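You operate a simulated robot arm through the tools that you are given. There is no shell and no other tool.

The job below is to be done with a simulated robot arm. You get a single attempt, and the scene is never put back.

Task
Fit the blue gasket and the grey lid on the clamped box.
Fine: gasket first, the lid on top of it; tighten both lid screws; leave the box clamped.

Only the result counts: the job must be done as asked and must still hold three seconds after the hand-in. Knocking over, shifting, dropping, spilling or breaking anything else fails it. Lids that push on must go on centred and level and be pressed home; caps that screw on are set level and turned clockwise until they are tight.

Robot
A 6-joint arm with a fingered hand, fixed in place. Base frame: the origin is at the foot of the arm, x ahead of it, y to its left, z up; the work surface is at about z = 85. Readings come in cm, degrees, newtons and seconds.
With the tool pointing down near the work surface it reaches from about 30 to 70 cm from the base axis. Its first joint turns from -166.0 to 166.0 degrees. Payload 4 kg.
Tool frame: the origin (TCP) lies between the finger pads and is the grasp point; the fingertips stand 2.2 cm ahead of it; z points along the fingers, y is the line along which they close. Largest opening 11.2 cm; the body of the gripper starts 6 cm behind the TCP. The gripper is a hand of 4 fingers: y runs from the thumb to the fingers, the wrist lies at [0, 0, -21.8] in the tool frame, and closing takes about 1.5 s.
Orientation is told as [roll, pitch, yaw] about the base's x, y, z axes, in that order, counted from this pose: with the fingers straight down and closing along the base's y, the tool's x points along the base's -x, its y along +y and its z along -z.

Tools
- The arm moves only by the tool arm_command. Its argument "increments" is one flat list of numbers, 6 for each row, row after row: the shift along the base's x, y, z in units of 40 mm (1.0 is 40 mm), then the turn, a rotation vector about the base's x, y, z in units of 4 degrees (1.0 is 4 degrees). In form: [dx, dy, dz, rx, ry, rz, dx, dy, dz, rx, ry, rz, ...]. A call has 1 to 20 rows; each row shifts and turns the commanded pose from where the row before left it. "hand" is the closure, from 0 (fully open) to 1 (shut), set as the call begins (left out, the last holds). A call with a number of a shift or a turn outside -1 to 1 is refused whole. A row lasts 0.2 s, in which the tool goes at most 5 cm and 8.6 degrees; a call with a longer step from one row to the next is refused whole, and so is a gripper value outside its range. A pose out of reach is approached as far as the arm can. The call stops where the force on the tool passes 40 N (or 10 N more than at its start, if that is more) or the arm is blocked; 0.2 s more then pass. The fingers move at their own pace (about 4.5 cm/s each) and stop on an object; they squeeze with about 27 N. The grip force told is the motor's: it shows also when the fingers shut on nothing. Time passes only in rows, and 0.2 s behind the last, so rows that do not move let the fingers close. The reply holds the time, the measured pose of the TCP, the force on the tool along the base axes, the opening and the grip force, in the units named above and with some noise, with the torque about the TCP (base axes, N m) and any sound that the robot's microphone picked up.
- Cameras (640 x 400 px; columns grow to the right, rows downward): "scene" is fixed at [4.8, 65.02, 160.9]; the picture's right is [-0.79, -0.61, 0.00], its down [-0.40, 0.52, -0.76] and it looks along [0.46, -0.60, -0.65] (base axes); focal length 335 px, centre (320, 200). "wrist" rides on the gripper at [6.9, 0.4, -8.3] in the tool frame; the picture's right is [-0.06, 1.00, 0.00], its down [-0.77, -0.05, -0.64] and it looks along [-0.64, -0.04, 0.77] (tool axes); focal length 243 px, centre (320, 200). There is no depth. A picture from a camera that has moved, and an enlarged one, comes with that camera's place and axes in the base frame and with its lens.
- camera(camera): a new picture of that camera. No time passes.
- set_fingers(finger1, finger2, finger3, thumb_bend): sets how far each is bent, from 0 (flat) to 1 (curled in); at 0.3 the hand is open as for a grip, at 0.7 the pads meet at the TCP. One left out holds its place. A second passes; each finger stops where it meets its share of the squeeze, and holds until it gets a number again. A gripper value or a shape takes the hand back. It gives what a move gives, with no picture; readings hold the bend of each and the force on the fingers (four entries, about 0 where the hand has none), thumb and palm.
- set_grasp(shape): the hand has 4 fingers and takes this shape, open, in about a second: jaw (thumb against the fingers, like two jaws); tri (thumb and two fingers); tip (a fingertip pinch); poke (one finger out to press); point (the index stretched); flat (the hand flat); cup (the hand cupped); fist (a fist). The gripper value then closes the fingers along that shape, each until it touches; the sizes above hold for jaw. It gives what a move gives, with no picture.
- inspect(camera, box): a new picture of the part [left, top, right, bottom] of that camera's present view, enlarged. No time passes.
- close_job(): hands the job in; it is judged then, once.

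Places have to be worked out from the pictures, the camera data and where the tool is seen. Open the gripper and draw the arm clear of the work before you hand the job in, unless the task says otherwise.

The tools are called after "Emit:" as name(argument=value, ...) on one line, values as JSON. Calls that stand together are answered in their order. arm_command: Moves the arm, as the interface text tells. Its arguments: {"type":"object","properties":{"increments":{"type":"array","items":{"type":"number"}},"hand":{"type":"number"}},"required":["increments"]} The other tools are called the same way: set_grasp (shape) gives the hand a shape; set_fingers (finger1, finger2, finger3, thumb_bend) moves the fingers one by one; camera (camera) takes a picture; inspect (camera, box) takes an enlarged picture of a part of a camera's view; close_job () hands the job in.

At the start:

```text
clock: 0.0
tcp_pos: [43.87, 16.87, 121.45]
ee_rot: [0.0, 0.1, 0.0]
ft_force: [-0.2, 0.0, -0.3]
torque: [-0.02, 0.0, 0.03]
grip_width: 11.21
finger_force: 0.0
shape: jaw
bend: [0.3, 0.3, 0.3, 0.3]
finger forces: [0.0, 0.0, 0.1, 0.0, 0.0, 0.1]
```

scene: 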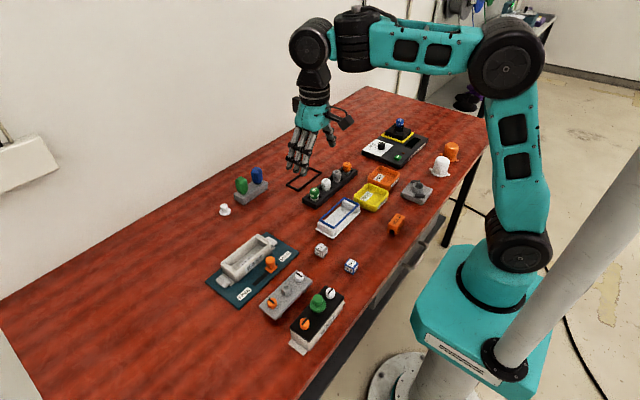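
wrist: 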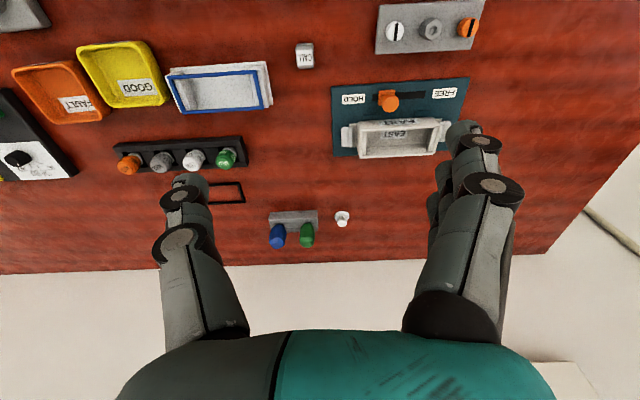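

The scene shows a clamped box on a teal plate, a white tray with a blue rim, and several blocks with knobs. I'll enlarge parts of both views to identify the gasket, the lid and the screws.

Emit:
inspect(camera="scene", box=[190, 220, 350, 360])

Emit:
inspect(camera="scene", box=[280, 150, 440, 250])

Emit:
inspect(camera="wrist", box=[320, 0, 500, 170])

Emit:
inspect(camera="wrist", box=[100, 40, 360, 260])

Emit:
inspect(camera="scene", box=[350, 110, 480, 210])

```text
2.86 times, centred on (270, 290) of scene
camera zoom: at [4.8, 65.02, 160.9], right [-0.79, -0.61, 0.0], down [-0.4, 0.52, -0.76], along [0.46, -0.6, -0.65], focal length 957 px, centre (463, -57)
```

zoom: 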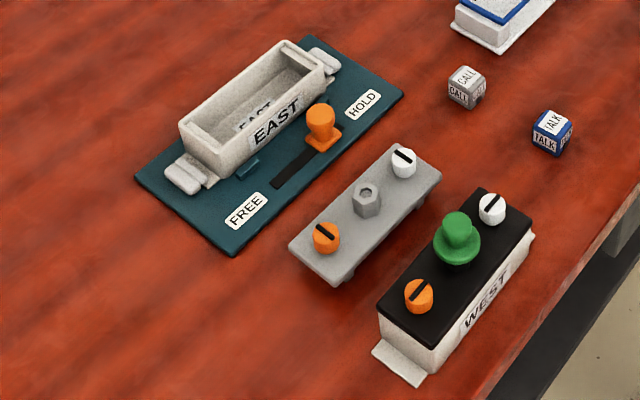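

```text
4.00 times, centred on (360, 200) of scene
camera zoom: at [4.8, 65.02, 160.9], right [-0.79, -0.61, 0.0], down [-0.4, 0.52, -0.76], along [0.46, -0.6, -0.65], focal length 1340 px, centre (160, 200)
```

zoom: 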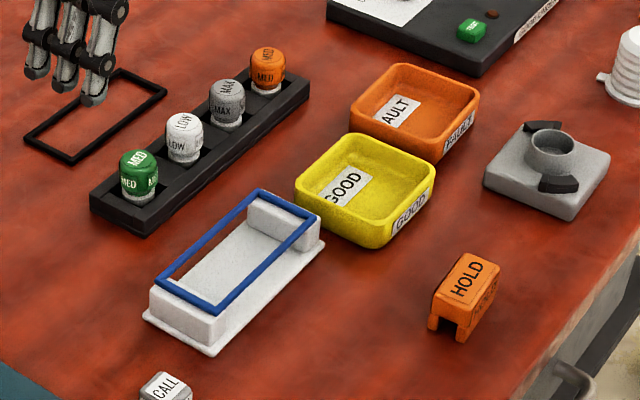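

```text
2.35 times, centred on (410, 85) of wrist
camera zoom: at [37.02, 17.21, 129.68], right [0.06, 1.0, 0.0], down [0.77, -0.05, 0.64], along [0.64, -0.04, -0.77], focal length 571 px, centre (108, 471)
```

zoom: 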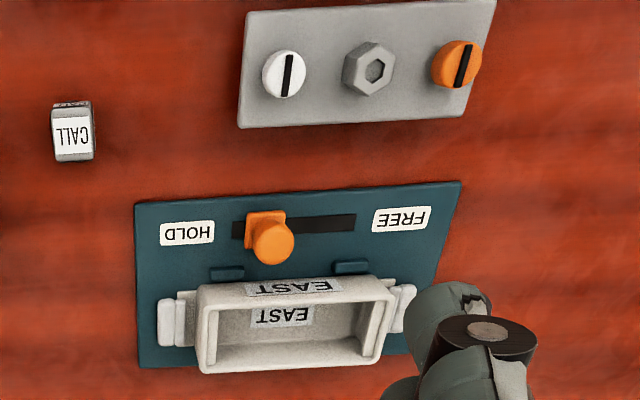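

```text
1.82 times, centred on (230, 150) of wrist
camera zoom: at [37.02, 17.21, 129.68], right [0.06, 1.0, 0.0], down [0.77, -0.05, 0.64], along [0.64, -0.04, -0.77], focal length 441 px, centre (484, 291)
```

zoom: 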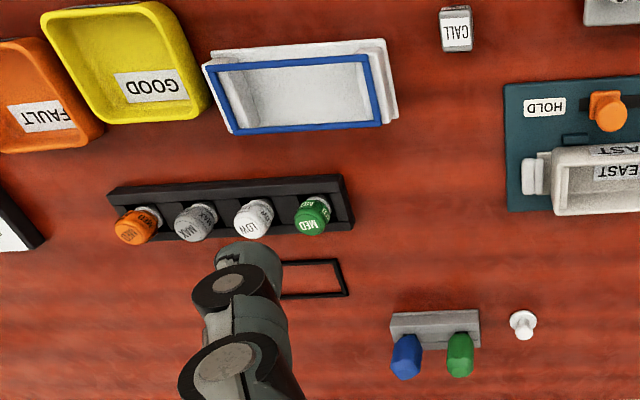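

```text
4.00 times, centred on (415, 160) of scene
camera zoom: at [4.8, 65.02, 160.9], right [-0.79, -0.61, 0.0], down [-0.4, 0.52, -0.76], along [0.46, -0.6, -0.65], focal length 1340 px, centre (-60, 360)
```

zoom: 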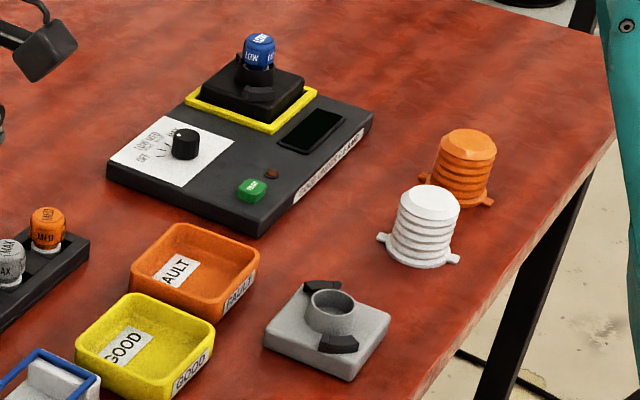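

The blue gasket sits on a white stand near (47.7, -0.3). The grey lid, with a white and an orange screw, is near (41, 33), and the clamped EAST box is near (56, 30). The WEST box and the black ring are decoys. I'll move to a closer view of the box.

Emit:
arm_command(increments=[0.118, 0.53, -0.78, 0, 0, 0, 0.118, 0.53, -0.78, 0, 0, 0, 0.118, 0.53, -0.78, 0, 0, 0, 0.118, 0.53, -0.78, 0, 0, 0, 0.118, 0.53, -0.78, 0, 0, 0, 0.118, 0.53, -0.78, 0, 0, 0, 0, 0, 0, 0, 0, 0])

Emit:
camera(camera="wrist")

Emit:
inspect(camera="wrist", box=[220, 130, 420, 260])

```text
clock: 1.6
tcp_pos: [46.55, 29.67, 102.56]
ee_rot: [0.0, 0.0, 0.1]
ft_force: [-0.2, 0.1, -1.5]
torque: [-0.01, -0.01, 0.02]
grip_width: 11.18
finger_force: 0.1
shape: jaw
bend: [0.3, 0.3, 0.3, 0.3]
finger forces: [0.0, 0.0, 0.0, 0.0, 0.1, 0.0]
```

```text
taken
camera wrist: at [39.7, 30.01, 110.78], right [0.06, 1.0, 0.0], down [0.77, -0.05, 0.64], along [0.64, -0.04, -0.77], focal length 243 px, centre (320, 200)
```

wrist: 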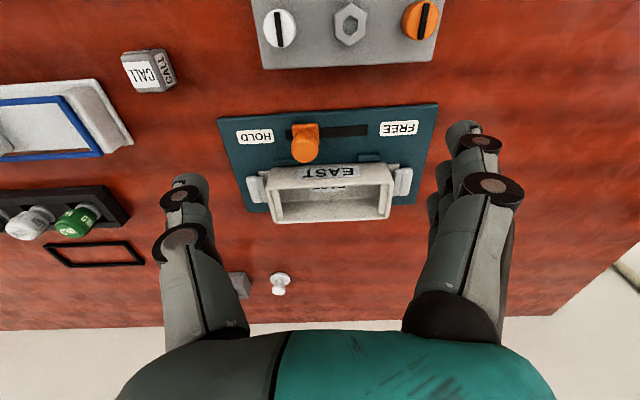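

```text
3.08 times, centred on (320, 195) of wrist
camera zoom: at [39.7, 30.01, 110.78], right [0.06, 1.0, 0.0], down [0.77, -0.05, 0.64], along [0.64, -0.04, -0.77], focal length 746 px, centre (320, 215)
```

zoom: 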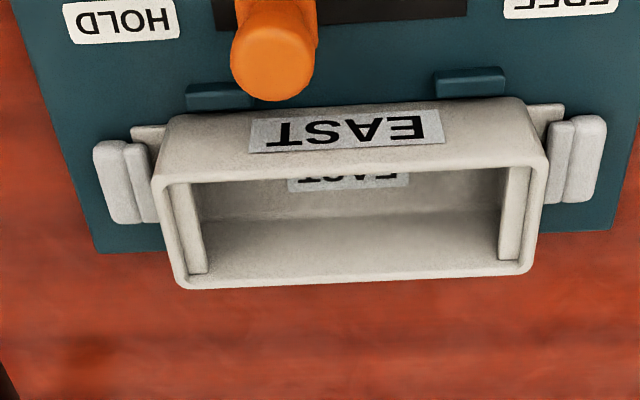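

The box rim is at roughly x 54.5–60, y 23.6–36.7, z about 90.5. Next I'll move back to look at the grey lid up close.

Emit:
arm_command(increments=[-0.8, 0.28, -0.4, 0, 0, 0, -0.8, 0.28, -0.4, 0, 0, 0, -0.8, 0.28, -0.4, 0, 0, 0, 0, 0, 0, 0, 0, 0])

Emit:
camera(camera="wrist")

Emit:
inspect(camera="wrist", box=[220, 80, 420, 205])

```text
clock: 2.6
tcp_pos: [37.04, 32.64, 97.7]
ee_rot: [0.0, 0.0, -0.1]
ft_force: [-0.3, -1.2, -0.5]
torque: [-0.02, 0.02, -0.01]
grip_width: 11.2
finger_force: 0.0
shape: jaw
bend: [0.3, 0.3, 0.3, 0.3]
finger forces: [0.0, 0.1, 0.0, 0.0, 0.0, 0.0]
```

```text
taken
camera wrist: at [30.2, 33.1, 106.03], right [0.06, 1.0, 0.0], down [0.77, -0.05, 0.64], along [0.64, -0.04, -0.77], focal length 243 px, centre (320, 200)
```

wrist: 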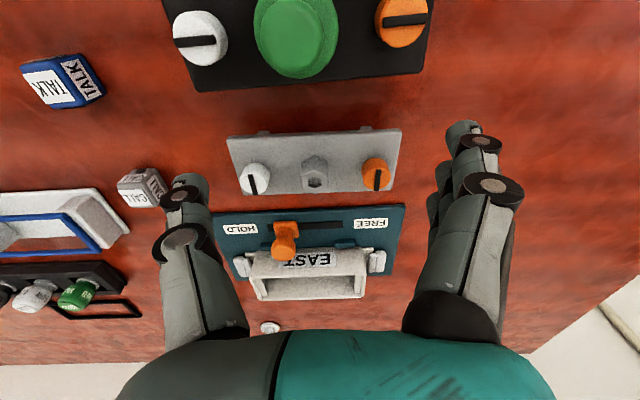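

```text
3.20 times, centred on (320, 142) of wrist
camera zoom: at [30.2, 33.1, 106.03], right [0.06, 1.0, 0.0], down [0.77, -0.05, 0.64], along [0.64, -0.04, -0.77], focal length 776 px, centre (320, 384)
```

zoom: 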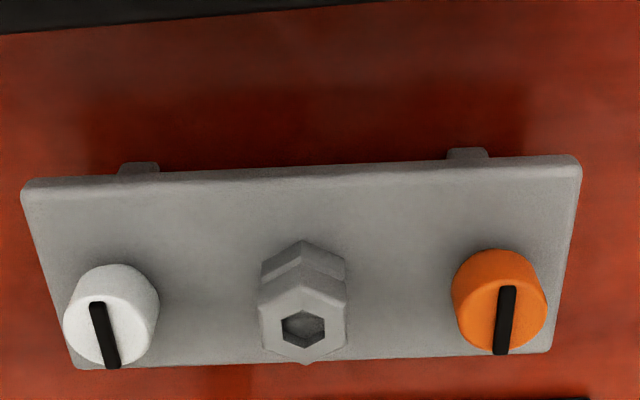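

The lid has two slotted screws and a hex grip post, and it rests on a low stand. The slots here run along x, while the WEST lid's slots run along y. Next I'll look at the gasket on its stand.

Emit:
arm_command(increments=[0.167, -0.906, 0.08, 0, 0, 0, 0.167, -0.906, 0.08, 0, 0, 0, 0.167, -0.906, 0.08, 0, 0, 0, 0.167, -0.906, 0.08, 0, 0, 0, 0.167, -0.906, 0.08, 0, 0, 0, 0.167, -0.906, 0.08, 0, 0, 0, 0.167, -0.906, 0.08, 0, 0, 0, 0.167, -0.906, 0.08, 0, 0, 0, 0.167, -0.906, 0.08, 0, 0, 0, 0, 0, 0, 0, 0, 0])

Emit:
camera(camera="wrist")

Emit:
inspect(camera="wrist", box=[220, 100, 420, 225])

```text
clock: 4.8
tcp_pos: [42.92, 0.19, 100.67]
ee_rot: [0.0, 0.0, 0.1]
ft_force: [0.4, -0.9, 0.2]
torque: [0.0, -0.01, 0.0]
grip_width: 11.2
finger_force: 0.0
shape: jaw
bend: [0.3, 0.3, 0.3, 0.3]
finger forces: [0.0, 0.1, 0.0, 0.0, 0.0, 0.0]
```

```text
taken
camera wrist: at [36.18, 0.44, 108.86], right [0.06, 1.0, 0.0], down [0.77, -0.05, 0.64], along [0.64, -0.04, -0.77], focal length 243 px, centre (320, 200)
```

wrist: 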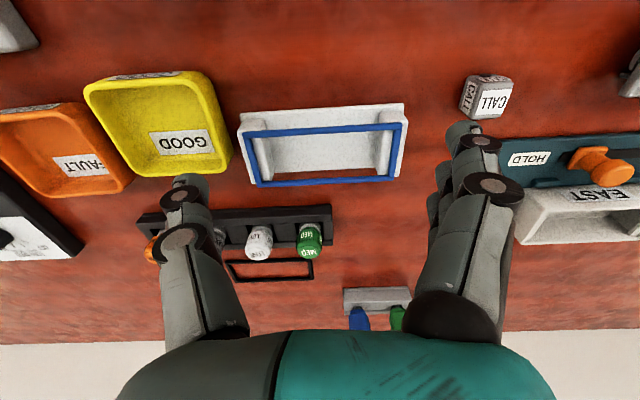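

```text
3.20 times, centred on (320, 162) of wrist
camera zoom: at [36.18, 0.44, 108.86], right [0.06, 1.0, 0.0], down [0.77, -0.05, 0.64], along [0.64, -0.04, -0.77], focal length 776 px, centre (320, 320)
```

zoom: 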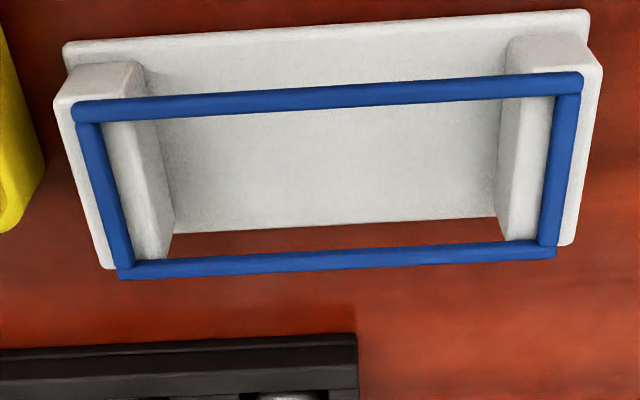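

The gasket is a rigid-looking ring of about 13.5 × 5.5 cm on two end blocks, centred near (47.9, 0.05). I'll turn the hand -90° so that it closes along x, and centre it over the gasket.

Emit:
arm_command(increments=[0.25, 0, 0, 0, 0, -1, 0.25, 0, 0, 0, 0, -1, 0.25, 0, 0, 0, 0, -1, 0.25, 0, 0, 0, 0, -1, 0.25, 0, 0, 0, 0, -1, 0, 0, 0, 0, 0, -1, 0, 0, 0, 0, 0, -1, 0, 0, 0, 0, 0, -1, 0, 0, 0, 0, 0, -1, 0, 0, 0, 0, 0, -1, 0, 0, 0, 0, 0, -1, 0, 0, 0, 0, 0, -1, 0, 0, 0, 0, 0, -1, 0, 0, 0, 0, 0, -1, 0, 0, 0, 0, 0, -1, 0, 0, 0, 0, 0, -1, 0, 0, 0, 0, 0, -1, 0, 0, 0, 0, 0, -1, 0, 0, 0, 0, 0, -1, 0, 0, 0, 0, 0, -1])

Emit:
arm_command(increments=[0, 0, 0, 0, 0, -1, 0, 0, 0, 0, 0, -1, 0, 0, 0, 0, 0, -0.5, 0, 0, 0, 0, 0, 0])

Emit:
camera(camera="wrist")

Emit:
camera(camera="scene")

```text
clock: 9.0
tcp_pos: [48.2, 0.4, 100.68]
ee_rot: [-0.1, 0.0, -79.9]
ft_force: [-0.8, 0.2, 0.6]
torque: [-0.03, 0.02, -0.01]
grip_width: 11.2
finger_force: 0.1
shape: jaw
bend: [0.3, 0.3, 0.3, 0.3]
finger forces: [0.0, 0.0, 0.0, 0.0, 0.0, 0.0]
```

```text
clock: 10.0
tcp_pos: [48.13, 0.3, 100.68]
ee_rot: [0.0, 0.1, -89.9]
ft_force: [0.3, -0.4, -0.5]
torque: [-0.06, 0.02, 0.03]
grip_width: 11.2
finger_force: 0.1
shape: jaw
bend: [0.3, 0.3, 0.3, 0.3]
finger forces: [0.0, 0.0, 0.1, 0.0, 0.0, 0.0]
```

```text
taken
camera wrist: at [48.67, 7.19, 109.04], right [1.0, -0.06, 0.0], down [-0.05, -0.77, 0.64], along [-0.04, -0.64, -0.77], focal length 243 px, centre (320, 200)
```

wrist: 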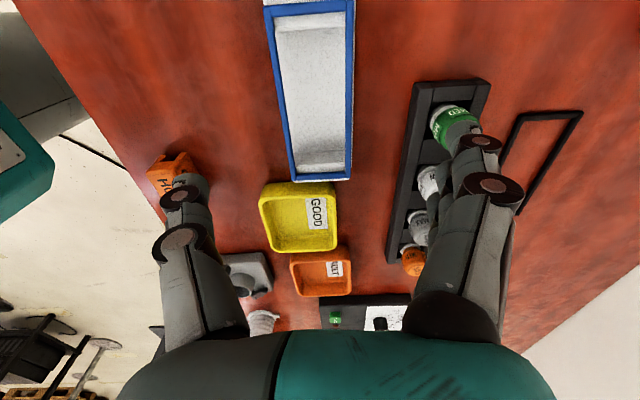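

```text
taken
```

scene: 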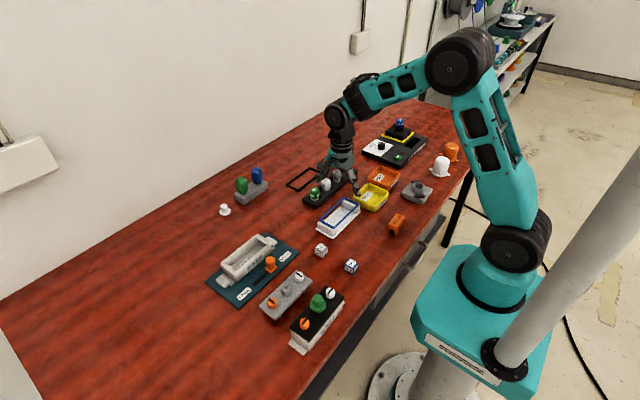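

The hand is turned and well placed. I'll zoom in on the gasket in this view to triangulate its height and centre.

Emit:
inspect(camera="wrist", box=[240, 0, 400, 100])

Emit:
inspect(camera="wrist", box=[240, 100, 400, 200])

Emit:
inspect(camera="scene", box=[300, 170, 380, 250])

```text
4.00 times, centred on (320, 50) of wrist
camera zoom: at [48.67, 7.19, 109.04], right [1.0, -0.06, 0.0], down [-0.05, -0.77, 0.64], along [-0.04, -0.64, -0.77], focal length 970 px, centre (320, 800)
```

zoom: 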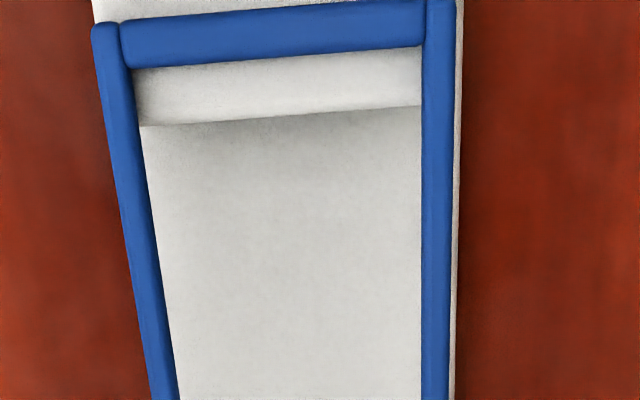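

```text
4.00 times, centred on (320, 150) of wrist
camera zoom: at [48.67, 7.19, 109.04], right [1.0, -0.06, 0.0], down [-0.05, -0.77, 0.64], along [-0.04, -0.64, -0.77], focal length 970 px, centre (320, 400)
```

zoom: 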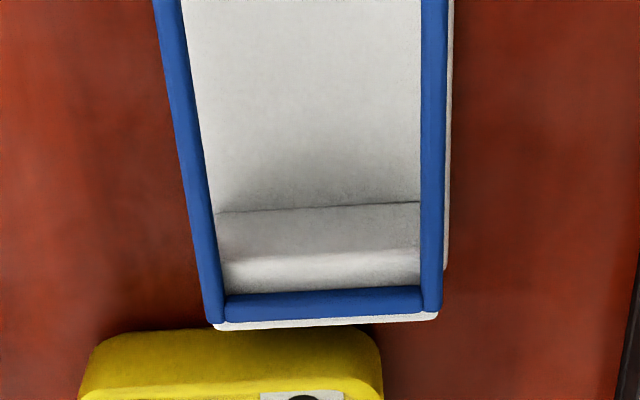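

```text
5.00 times, centred on (340, 210) of scene
camera zoom: at [4.8, 65.02, 160.9], right [-0.79, -0.61, 0.0], down [-0.4, 0.52, -0.76], along [0.46, -0.6, -0.65], focal length 1675 px, centre (220, 150)
```

zoom: 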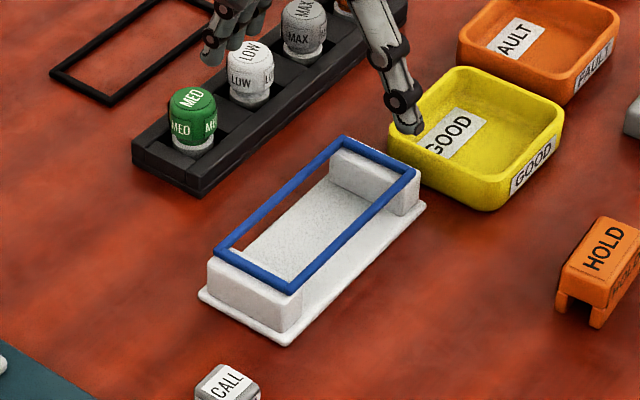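

Triangulation puts the gasket's top at about z 88.8 and its centre at about (47.8, 0.05), roughly 13.9 × 5.7 cm. I'll descend partway to check the alignment.

Emit:
arm_command(increments=[-0.03, -0.03, -0.6, 0, 0, 0, -0.03, -0.03, -0.6, 0, 0, 0, 0, 0, -0.4, 0, 0, 0, 0, 0, 0, 0, 0, 0])

Emit:
camera(camera="wrist")

Emit:
inspect(camera="scene", box=[290, 150, 400, 250])

```text
clock: 11.0
tcp_pos: [47.95, -0.14, 94.19]
ee_rot: [0.0, -0.1, -90.0]
ft_force: [-0.6, 0.8, -0.2]
torque: [0.01, 0.0, -0.01]
grip_width: 11.21
finger_force: 0.1
shape: jaw
bend: [0.3, 0.3, 0.3, 0.3]
finger forces: [0.1, 0.1, 0.0, 0.0, 0.0, 0.0]
```

```text
taken
camera wrist: at [48.45, 6.81, 102.51], right [1.0, -0.06, 0.0], down [-0.05, -0.77, 0.64], along [-0.04, -0.64, -0.77], focal length 243 px, centre (320, 200)
```

wrist: 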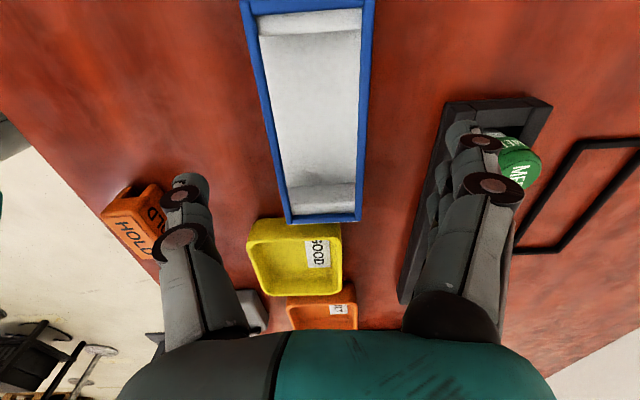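

```text
4.00 times, centred on (345, 200) of scene
camera zoom: at [4.8, 65.02, 160.9], right [-0.79, -0.61, 0.0], down [-0.4, 0.52, -0.76], along [0.46, -0.6, -0.65], focal length 1340 px, centre (220, 200)
```

zoom: 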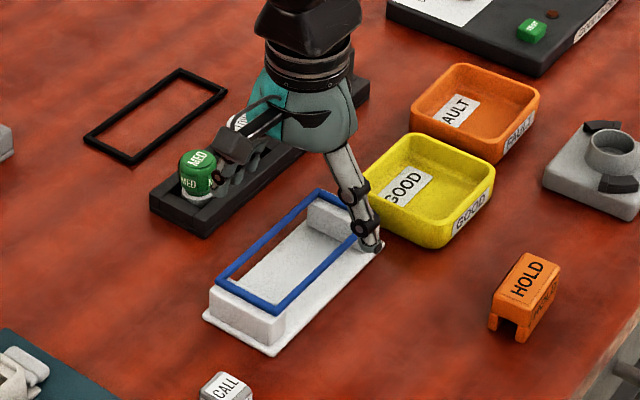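

The view shows the hand roughly centred on the gasket. I'll close the fingers to about 8 cm before descending, to stay clear of the black knob rack.

Emit:
arm_command(increments=[0, 0.03, 0, 0, 0, 0, 0, 0, 0, 0, 0, 0, 0, 0, 0, 0, 0, 0], hand=0.28)

Emit:
camera(camera="wrist")

```text
clock: 11.8
tcp_pos: [47.92, 0.06, 94.25]
ee_rot: [0.0, 0.0, -89.9]
ft_force: [-0.2, -0.6, 0.9]
torque: [-0.03, 0.04, 0.0]
grip_width: 8.09
finger_force: 0.0
shape: jaw
bend: [0.65, 0.65, 0.65, 0.62]
finger forces: [0.1, 0.0, 0.0, 0.0, 0.1, 0.0]
```

```text
taken
camera wrist: at [48.47, 6.98, 102.57], right [1.0, -0.06, 0.0], down [-0.05, -0.77, 0.64], along [-0.04, -0.64, -0.77], focal length 243 px, centre (320, 200)
```

wrist: 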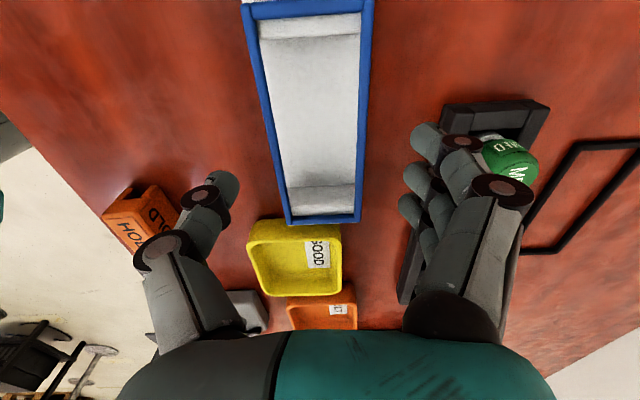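

The opening is 8.1 cm, wider than the 5.7 cm gasket. I'll descend to z of about 89.2, so the pads straddle the gasket's long bars.

Emit:
arm_command(increments=[-0.02, 0, -0.4, 0, 0, 0, 0, 0, -0.4, 0, 0, 0, 0, 0, -0.3, 0, 0, 0, 0, 0, -0.16, 0, 0, 0, 0, 0, 0, 0, 0, 0])

Emit:
camera(camera="wrist")

Emit:
inspect(camera="scene", box=[290, 150, 400, 250])

```text
clock: 13.0
tcp_pos: [47.84, 0.22, 89.39]
ee_rot: [0.0, -0.1, -90.1]
ft_force: [-0.5, 0.1, 1.1]
torque: [-0.02, 0.03, 0.0]
grip_width: 8.08
finger_force: 0.0
shape: jaw
bend: [0.65, 0.65, 0.65, 0.62]
finger forces: [0.0, 0.1, 0.0, 0.0, 0.1, 0.1]
```

```text
taken
camera wrist: at [48.31, 7.01, 97.6], right [1.0, -0.06, 0.0], down [-0.05, -0.77, 0.64], along [-0.04, -0.64, -0.77], focal length 243 px, centre (320, 200)
```

wrist: 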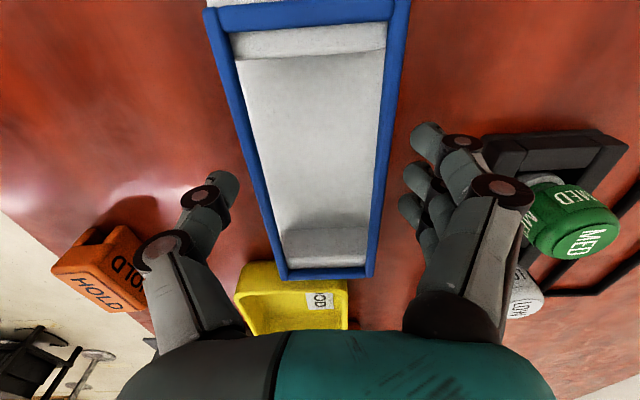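

```text
4.00 times, centred on (345, 200) of scene
camera zoom: at [4.8, 65.02, 160.9], right [-0.79, -0.61, 0.0], down [-0.4, 0.52, -0.76], along [0.46, -0.6, -0.65], focal length 1340 px, centre (220, 200)
```

zoom: 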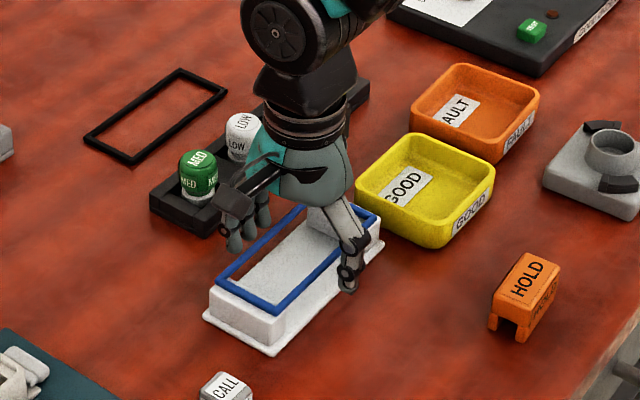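

The gasket lies between the thumb and fingers, centred. I'll close the fingers on it.

Emit:
arm_command(increments=[0, 0, 0, 0, 0, 0, 0, 0, 0, 0, 0, 0, 0, 0, 0, 0, 0, 0, 0, 0, 0, 0, 0, 0, 0, 0, 0, 0, 0, 0], hand=0.65)

Emit:
camera(camera="wrist")

Emit:
inspect(camera="scene", box=[290, 150, 400, 250])

```text
clock: 14.2
tcp_pos: [47.82, 0.12, 89.42]
ee_rot: [0.0, 0.1, -90.0]
ft_force: [-0.1, 0.5, 0.1]
torque: [0.0, 0.0, 0.0]
grip_width: 3.65
finger_force: 27.0
shape: jaw
bend: [0.75, 0.75, 0.75, 0.72]
finger forces: [8.6, 8.4, 8.6, 0.0, 31.4, 0.0]
```

```text
taken
camera wrist: at [48.31, 7.01, 97.62], right [1.0, -0.06, 0.0], down [-0.05, -0.77, 0.64], along [-0.04, -0.64, -0.77], focal length 243 px, centre (320, 200)
```

wrist: 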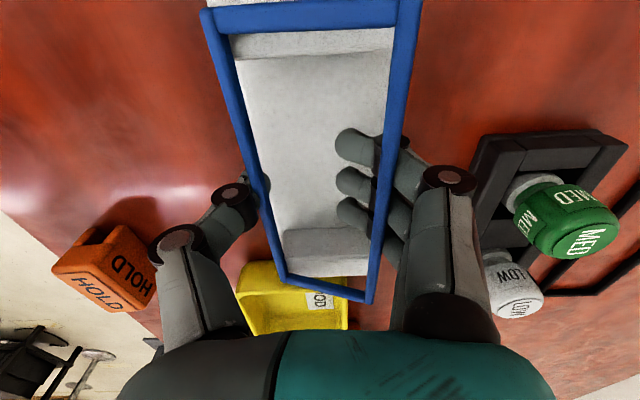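

```text
4.00 times, centred on (345, 200) of scene
camera zoom: at [4.8, 65.02, 160.9], right [-0.79, -0.61, 0.0], down [-0.4, 0.52, -0.76], along [0.46, -0.6, -0.65], focal length 1340 px, centre (220, 200)
```

zoom: 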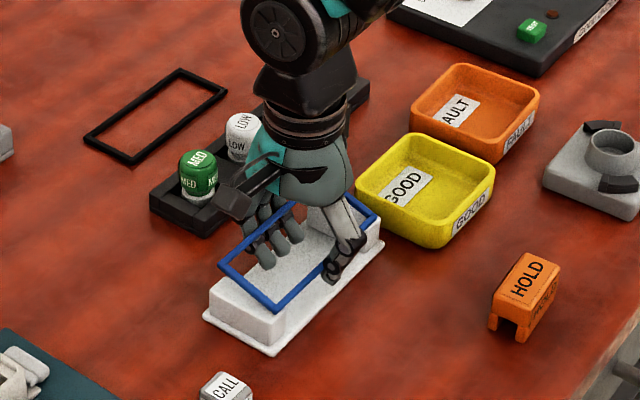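

The fingers may have curled under the gasket's bar instead of pinching it. I'll look closer before going on.

Emit:
inspect(camera="wrist", box=[200, 100, 460, 320])

Emit:
inspect(camera="scene", box=[335, 185, 395, 235])

```text
1.82 times, centred on (330, 210) of wrist
camera zoom: at [48.31, 7.01, 97.62], right [1.0, -0.06, 0.0], down [-0.05, -0.77, 0.64], along [-0.04, -0.64, -0.77], focal length 441 px, centre (302, 182)
```

zoom: 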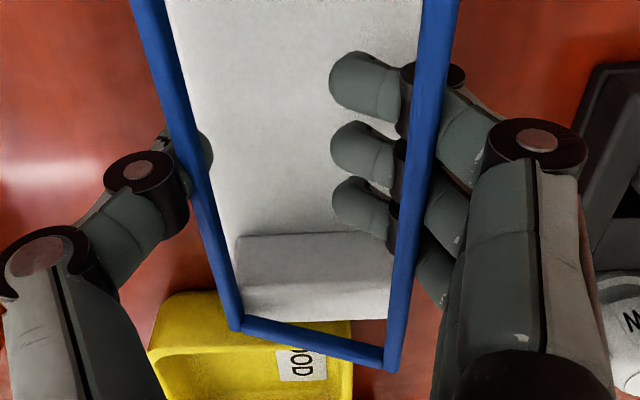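

```text
8.00 times, centred on (365, 210) of scene
camera zoom: at [4.8, 65.02, 160.9], right [-0.79, -0.61, 0.0], down [-0.4, 0.52, -0.76], along [0.46, -0.6, -0.65], focal length 2680 px, centre (-40, 120)
```

zoom: 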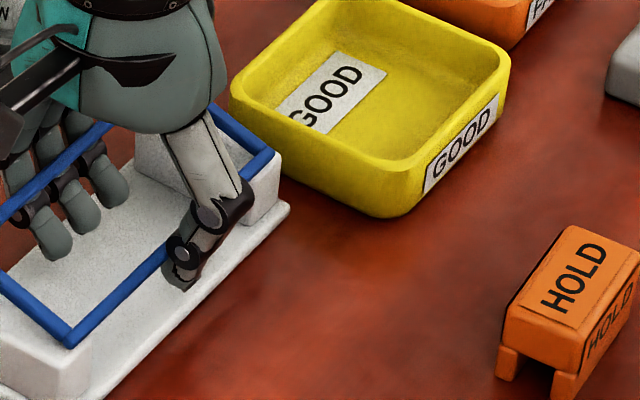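

The fingers have hooked under the bars, which won't do for placing. I'll open to let the gasket settle back onto its stand, then rise and study how the fingers close in free air.

Emit:
arm_command(increments=[0, 0, -0.05, 0, 0, 0, 0, 0, 0, 0, 0, 0, 0, 0, 0, 0, 0, 0, 0, 0, 0, 0, 0, 0, 0, 0, 0, 0, 0, 0], hand=0.28)

Emit:
inspect(camera="wrist", box=[160, 0, 480, 300])

Emit:
inspect(camera="scene", box=[290, 150, 400, 250])

```text
clock: 15.4
tcp_pos: [47.84, 0.15, 89.13]
ee_rot: [-0.1, 0.1, -90.0]
ft_force: [1.0, 0.3, 0.2]
torque: [0.0, -0.03, -0.01]
grip_width: 8.03
finger_force: 0.0
shape: jaw
bend: [0.66, 0.66, 0.66, 0.62]
finger forces: [0.1, 0.0, 0.0, 0.0, 0.0, 0.1]
```

```text
1.33 times, centred on (320, 150) of wrist
camera zoom: at [48.3, 7.05, 97.44], right [1.0, -0.06, 0.0], down [-0.05, -0.77, 0.64], along [-0.04, -0.64, -0.77], focal length 324 px, centre (320, 267)
```

zoom: 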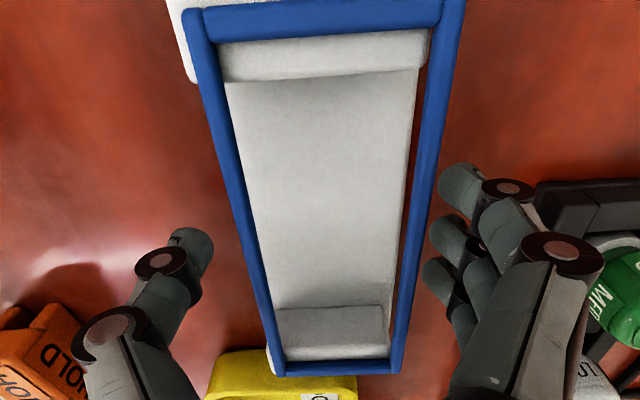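

```text
4.00 times, centred on (345, 200) of scene
camera zoom: at [4.8, 65.02, 160.9], right [-0.79, -0.61, 0.0], down [-0.4, 0.52, -0.76], along [0.46, -0.6, -0.65], focal length 1340 px, centre (220, 200)
```

zoom: 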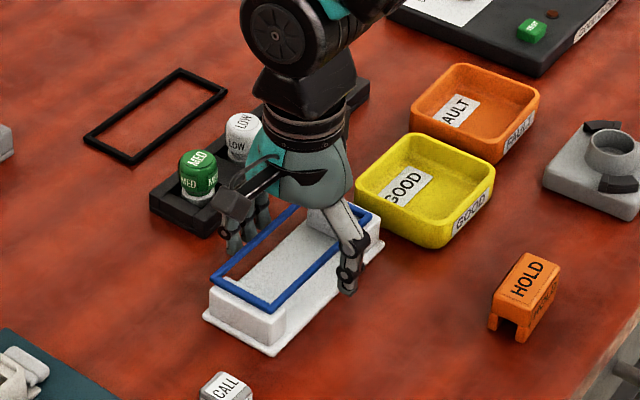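

The gasket is back on the stand, shifted slightly toward +x. I'll rise and close fully in the air to see how the fingertips meet.

Emit:
arm_command(increments=[0, 0, 0.6, 0, 0, 0, 0, 0, 0.9, 0, 0, 0, 0, 0, 0.9, 0, 0, 0, 0, 0, 0, 0, 0, 0])

Emit:
arm_command(increments=[0, 0, 0, 0, 0, 0, 0, 0, 0, 0, 0, 0, 0, 0, 0, 0, 0, 0, 0, 0, 0, 0, 0, 0, 0, 0, 0, 0, 0, 0, 0, 0, 0, 0, 0, 0, 0, 0, 0, 0, 0, 0], hand=1.0)

Emit:
camera(camera="wrist")

Emit:
inspect(camera="scene", box=[290, 120, 400, 220])

Emit:
set_grasp(shape="tip")

Emit:
camera(camera="wrist")

Emit:
inspect(camera="scene", box=[290, 120, 400, 220])

```text
clock: 16.4
tcp_pos: [47.8, 0.18, 98.7]
ee_rot: [0.0, 0.0, -89.9]
ft_force: [0.3, 0.3, 0.6]
torque: [-0.02, -0.01, -0.01]
grip_width: 8.03
finger_force: 0.0
shape: jaw
bend: [0.66, 0.66, 0.66, 0.62]
finger forces: [0.0, 0.1, 0.1, 0.1, 0.1, 0.0]
```

```text
clock: 18.0
tcp_pos: [47.77, 0.29, 98.69]
ee_rot: [0.0, 0.0, -90.1]
ft_force: [0.9, 0.7, -1.2]
torque: [-0.02, 0.0, -0.01]
grip_width: 0.0
finger_force: 26.9
shape: jaw
bend: [0.67, 0.55, 0.67, 0.66]
finger forces: [0.0, 0.0, 0.1, 0.1, 0.0, 0.0]
```

```text
taken
camera wrist: at [48.29, 7.11, 107.02], right [1.0, -0.06, 0.0], down [-0.05, -0.77, 0.64], along [-0.04, -0.64, -0.77], focal length 243 px, centre (320, 200)
```

wrist: 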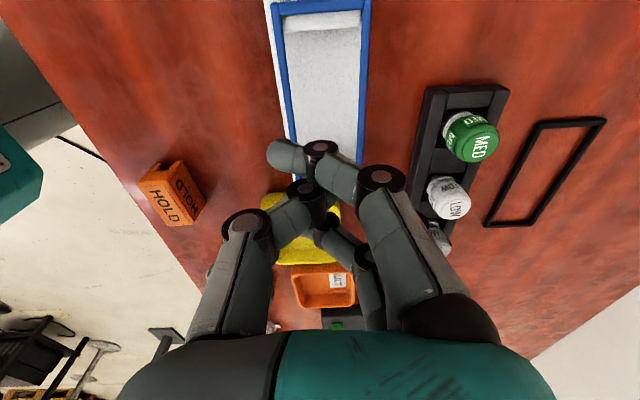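

```text
4.00 times, centred on (345, 170) of scene
camera zoom: at [4.8, 65.02, 160.9], right [-0.79, -0.61, 0.0], down [-0.4, 0.52, -0.76], along [0.46, -0.6, -0.65], focal length 1340 px, centre (220, 320)
```

zoom: 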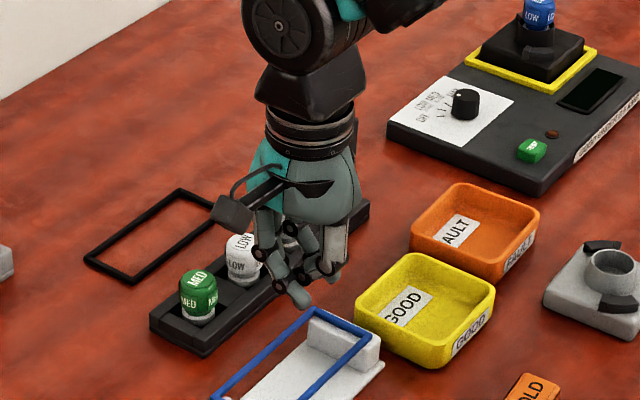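

```text
clock: 18.9
tcp_pos: [47.73, 0.3, 98.8]
ee_rot: [0.0, 0.1, -90.0]
ft_force: [1.2, -0.4, 0.8]
torque: [-0.03, 0.02, 0.03]
grip_width: 11.2
finger_force: 0.1
shape: tip
bend: [0.03, 0.3, 0.03, 0.3]
finger forces: [0.0, 0.1, 0.0, 0.1, 0.0, 0.0]
```

```text
taken
camera wrist: at [48.29, 7.11, 107.02], right [1.0, -0.06, 0.0], down [-0.05, -0.77, 0.64], along [-0.04, -0.64, -0.77], focal length 243 px, centre (320, 200)
```

wrist: 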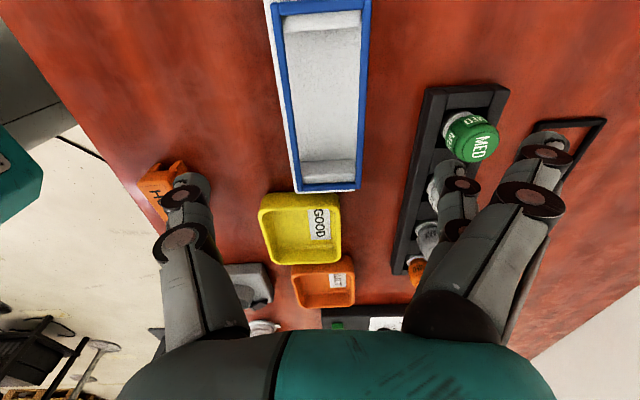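

```text
4.00 times, centred on (345, 170) of scene
camera zoom: at [4.8, 65.02, 160.9], right [-0.79, -0.61, 0.0], down [-0.4, 0.52, -0.76], along [0.46, -0.6, -0.65], focal length 1340 px, centre (220, 320)
```

zoom: 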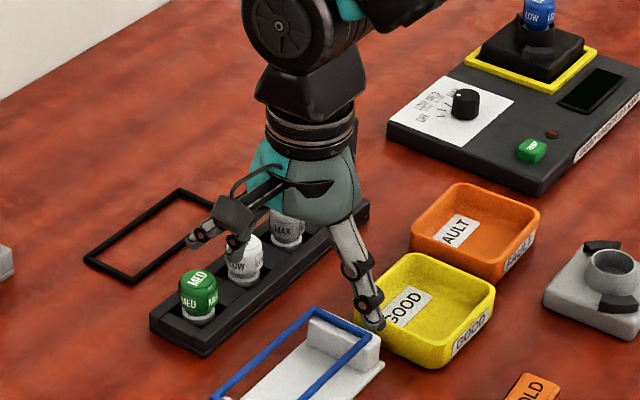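

The jaw curls the fingertips past each other, but the tip shape uses the middle finger against the thumb. I'll test how tip closes, partly and then fully.

Emit:
arm_command(increments=[0, 0, 0, 0, 0, 0, 0, 0, 0, 0, 0, 0, 0, 0, 0, 0, 0, 0, 0, 0, 0, 0, 0, 0], hand=0.45)

Emit:
inspect(camera="wrist", box=[140, 60, 540, 310])

Emit:
inspect(camera="scene", box=[300, 140, 380, 200])

Emit:
arm_command(increments=[0, 0, 0, 0, 0, 0, 0, 0, 0, 0, 0, 0, 0, 0, 0, 0, 0, 0, 0, 0, 0, 0, 0, 0, 0, 0, 0, 0, 0, 0], hand=1.0)

Emit:
inspect(camera="wrist", box=[140, 60, 540, 310])

Emit:
inspect(camera="scene", box=[300, 140, 380, 200])

```text
clock: 19.9
tcp_pos: [47.89, 0.1, 98.72]
ee_rot: [0.1, 0.0, -90.0]
ft_force: [-0.8, -0.1, 0.3]
torque: [0.02, -0.03, -0.04]
grip_width: 6.23
finger_force: 0.0
shape: tip
bend: [0.03, 0.72, 0.03, 0.7]
finger forces: [0.0, 0.1, 0.1, 0.1, 0.1, 0.0]
```

```text
1.60 times, centred on (340, 185) of wrist
camera zoom: at [48.29, 7.11, 107.02], right [1.0, -0.06, 0.0], down [-0.05, -0.77, 0.64], along [-0.04, -0.64, -0.77], focal length 388 px, centre (288, 224)
```

zoom: 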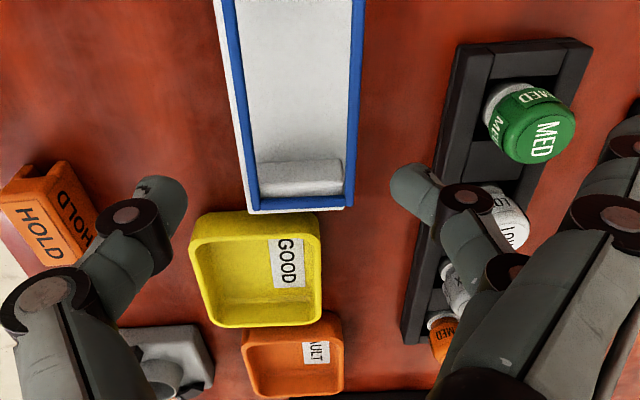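

```text
6.67 times, centred on (340, 170) of scene
camera zoom: at [4.8, 65.02, 160.9], right [-0.79, -0.61, 0.0], down [-0.4, 0.52, -0.76], along [0.46, -0.6, -0.65], focal length 2234 px, centre (187, 400)
```

zoom: 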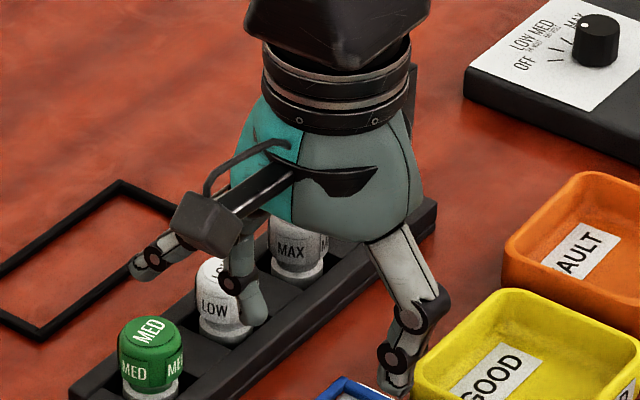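

```text
clock: 21.1
tcp_pos: [47.7, 0.32, 98.75]
ee_rot: [0.0, 0.1, -90.0]
ft_force: [0.6, 0.6, -0.8]
torque: [-0.01, -0.03, 0.0]
grip_width: 0.01
finger_force: 26.7
shape: tip
bend: [0.18, 0.59, 0.18, 0.66]
finger forces: [0.1, 0.1, 0.0, 0.0, 0.0, 0.0]
```

```text
1.60 times, centred on (340, 185) of wrist
camera zoom: at [48.29, 7.11, 107.02], right [1.0, -0.06, 0.0], down [-0.05, -0.77, 0.64], along [-0.04, -0.64, -0.77], focal length 388 px, centre (288, 224)
```

zoom: 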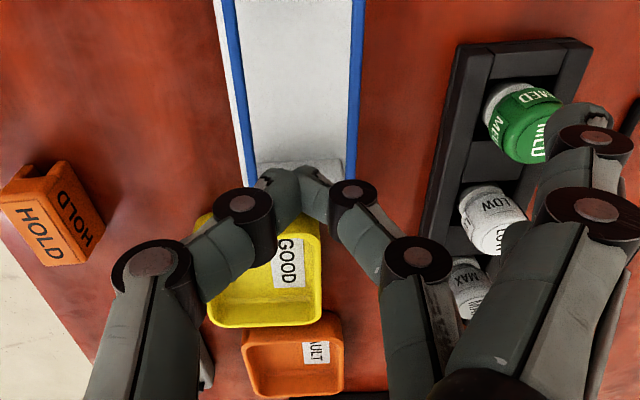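

```text
6.67 times, centred on (340, 170) of scene
camera zoom: at [4.8, 65.02, 160.9], right [-0.79, -0.61, 0.0], down [-0.4, 0.52, -0.76], along [0.46, -0.6, -0.65], focal length 2234 px, centre (187, 400)
```

zoom: 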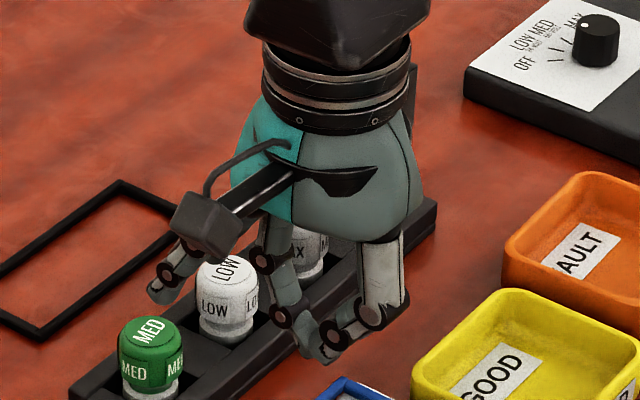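

In tip and jaw the fingertips travel on a line about 2.2 cm ahead of the TCP, so I should contact the gasket's outer edges right at the tips. I'll return to jaw, narrow to about 7 cm and lower, with the fingertips above the gasket first.

Emit:
set_grasp(shape="jaw")

Emit:
arm_command(increments=[0.05, -0.05, 0, 0, 0, 0, 0, 0, -0.5, 0, 0, 0, 0, 0, -0.5, 0, 0, 0, 0, 0, -0.4, 0, 0, 0, 0, 0, -0.3, 0, 0, 0, 0, 0, 0, 0, 0, 0], hand=0.36)

Emit:
inspect(camera="wrist", box=[160, 0, 480, 300])

Emit:
inspect(camera="scene", box=[310, 160, 390, 220])

```text
clock: 22.0
tcp_pos: [47.79, 0.28, 98.89]
ee_rot: [0.0, 0.0, -90.0]
ft_force: [-0.7, -0.5, 0.5]
torque: [0.0, 0.03, -0.02]
grip_width: 11.2
finger_force: 0.0
shape: jaw
bend: [0.3, 0.3, 0.3, 0.3]
finger forces: [0.0, 0.0, 0.0, 0.1, 0.1, 0.1]
```

```text
clock: 23.4
tcp_pos: [47.99, -0.07, 92.1]
ee_rot: [0.0, 0.0, -90.0]
ft_force: [-0.2, -0.1, 0.1]
torque: [-0.01, 0.01, 0.03]
grip_width: 7.19
finger_force: 0.0
shape: jaw
bend: [0.7, 0.7, 0.7, 0.67]
finger forces: [0.0, 0.0, 0.0, 0.0, 0.1, 0.0]
```

```text
1.33 times, centred on (320, 150) of wrist
camera zoom: at [48.5, 6.82, 100.22], right [1.0, -0.06, 0.0], down [-0.05, -0.77, 0.64], along [-0.04, -0.64, -0.77], focal length 324 px, centre (320, 267)
```

zoom: 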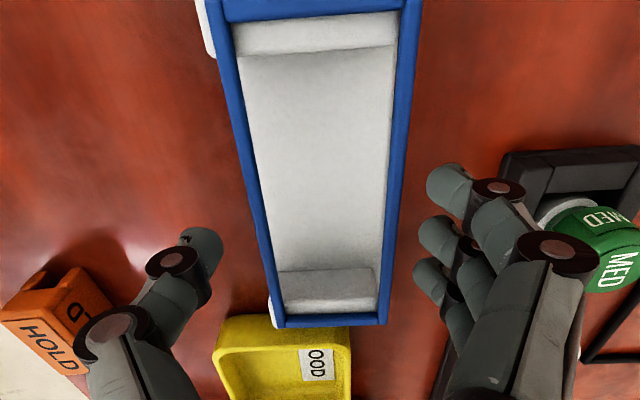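

```text
6.67 times, centred on (350, 190) of scene
camera zoom: at [4.8, 65.02, 160.9], right [-0.79, -0.61, 0.0], down [-0.4, 0.52, -0.76], along [0.46, -0.6, -0.65], focal length 2234 px, centre (120, 267)
```

zoom: 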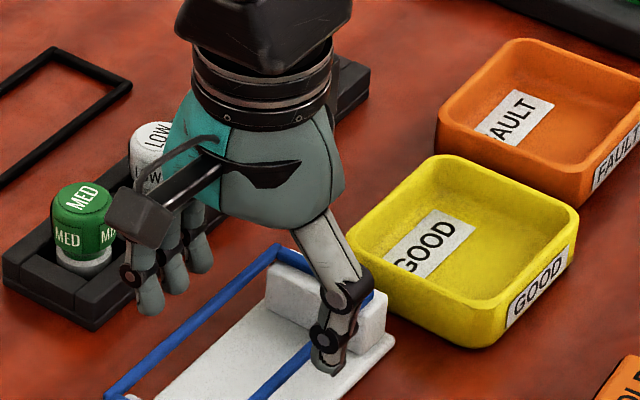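

The fingertips are clear of the bars on both sides. I'll descend 1.85 cm so the tips are level with the gasket bar.

Emit:
arm_command(increments=[0, 0, -0.3, 0, 0, 0, 0, 0, -0.16, 0, 0, 0, 0, 0, 0, 0, 0, 0])

Emit:
inspect(camera="wrist", box=[160, 0, 480, 300])

Emit:
inspect(camera="scene", box=[310, 170, 390, 230])

```text
clock: 24.2
tcp_pos: [48.2, 0.0, 90.22]
ee_rot: [0.0, 0.1, -90.0]
ft_force: [-1.3, 0.0, 0.3]
torque: [-0.04, 0.0, -0.03]
grip_width: 7.22
finger_force: 0.2
shape: jaw
bend: [0.7, 0.7, 0.7, 0.67]
finger forces: [0.0, 0.1, 0.0, 0.0, 0.1, 0.0]
```

```text
1.33 times, centred on (320, 150) of wrist
camera zoom: at [48.57, 6.91, 98.36], right [1.0, -0.06, 0.0], down [-0.05, -0.77, 0.64], along [-0.04, -0.64, -0.77], focal length 324 px, centre (320, 267)
```

zoom: 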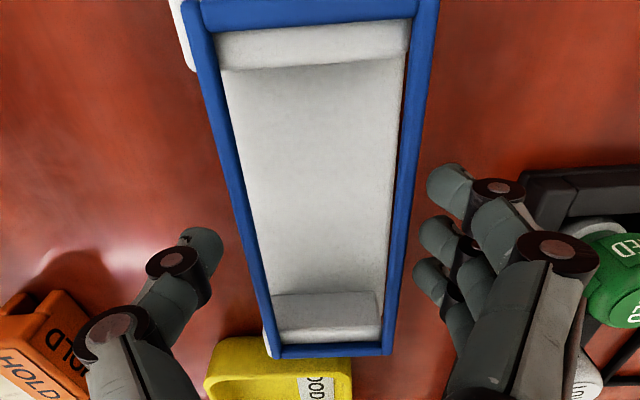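

```text
6.67 times, centred on (350, 200) of scene
camera zoom: at [4.8, 65.02, 160.9], right [-0.79, -0.61, 0.0], down [-0.4, 0.52, -0.76], along [0.46, -0.6, -0.65], focal length 2234 px, centre (120, 200)
```

zoom: 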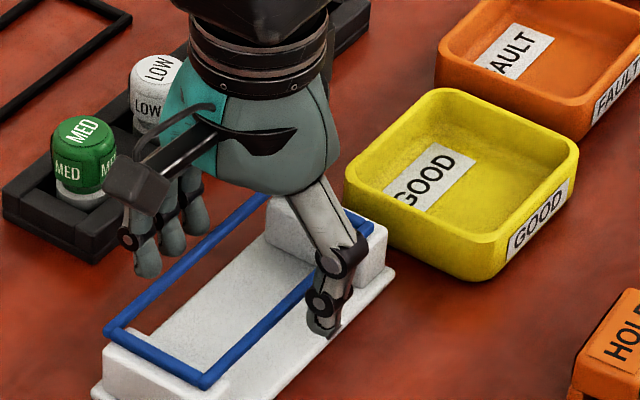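

In the scene view the thumb tip sits about 0.5 cm below the bar's centre. I'll raise 0.4 cm, narrow to about 6.2 cm, and look again.

Emit:
arm_command(increments=[-0.02, 0, 0.1, 0, 0, 0, 0, 0, 0, 0, 0, 0, 0, 0, 0, 0, 0, 0], hand=0.44)

Emit:
inspect(camera="wrist", box=[220, 80, 420, 260])

Emit:
inspect(camera="scene", box=[320, 190, 370, 225])

```text
clock: 25.0
tcp_pos: [48.16, -0.03, 90.44]
ee_rot: [0.0, 0.0, -90.1]
ft_force: [0.4, 0.3, 0.2]
torque: [0.0, -0.01, 0.01]
grip_width: 6.35
finger_force: 0.0
shape: jaw
bend: [0.72, 0.72, 0.72, 0.7]
finger forces: [0.0, 0.0, 0.1, 0.0, 0.1, 0.0]
```

```text
2.22 times, centred on (320, 170) of wrist
camera zoom: at [48.49, 6.88, 98.78], right [1.0, -0.06, 0.0], down [-0.05, -0.77, 0.64], along [-0.04, -0.64, -0.77], focal length 539 px, centre (320, 267)
```

zoom: 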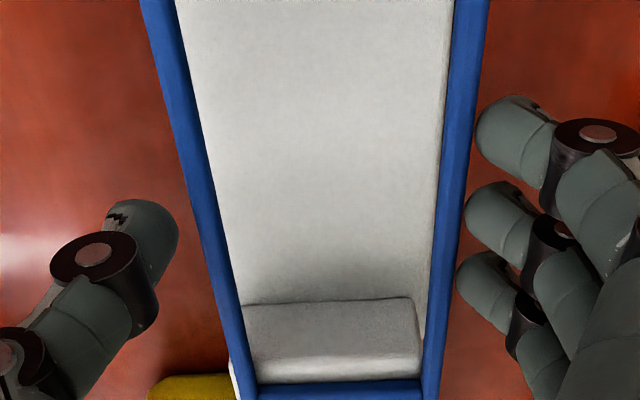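

```text
11.43 times, centred on (345, 208) of scene
camera zoom: at [4.8, 65.02, 160.9], right [-0.79, -0.61, 0.0], down [-0.4, 0.52, -0.76], along [0.46, -0.6, -0.65], focal length 3829 px, centre (34, 114)
```

zoom: 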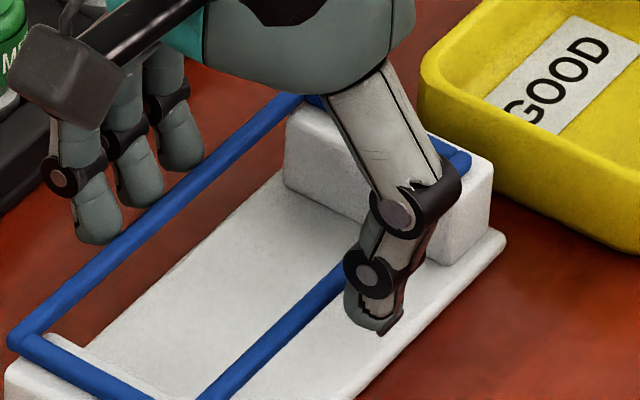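

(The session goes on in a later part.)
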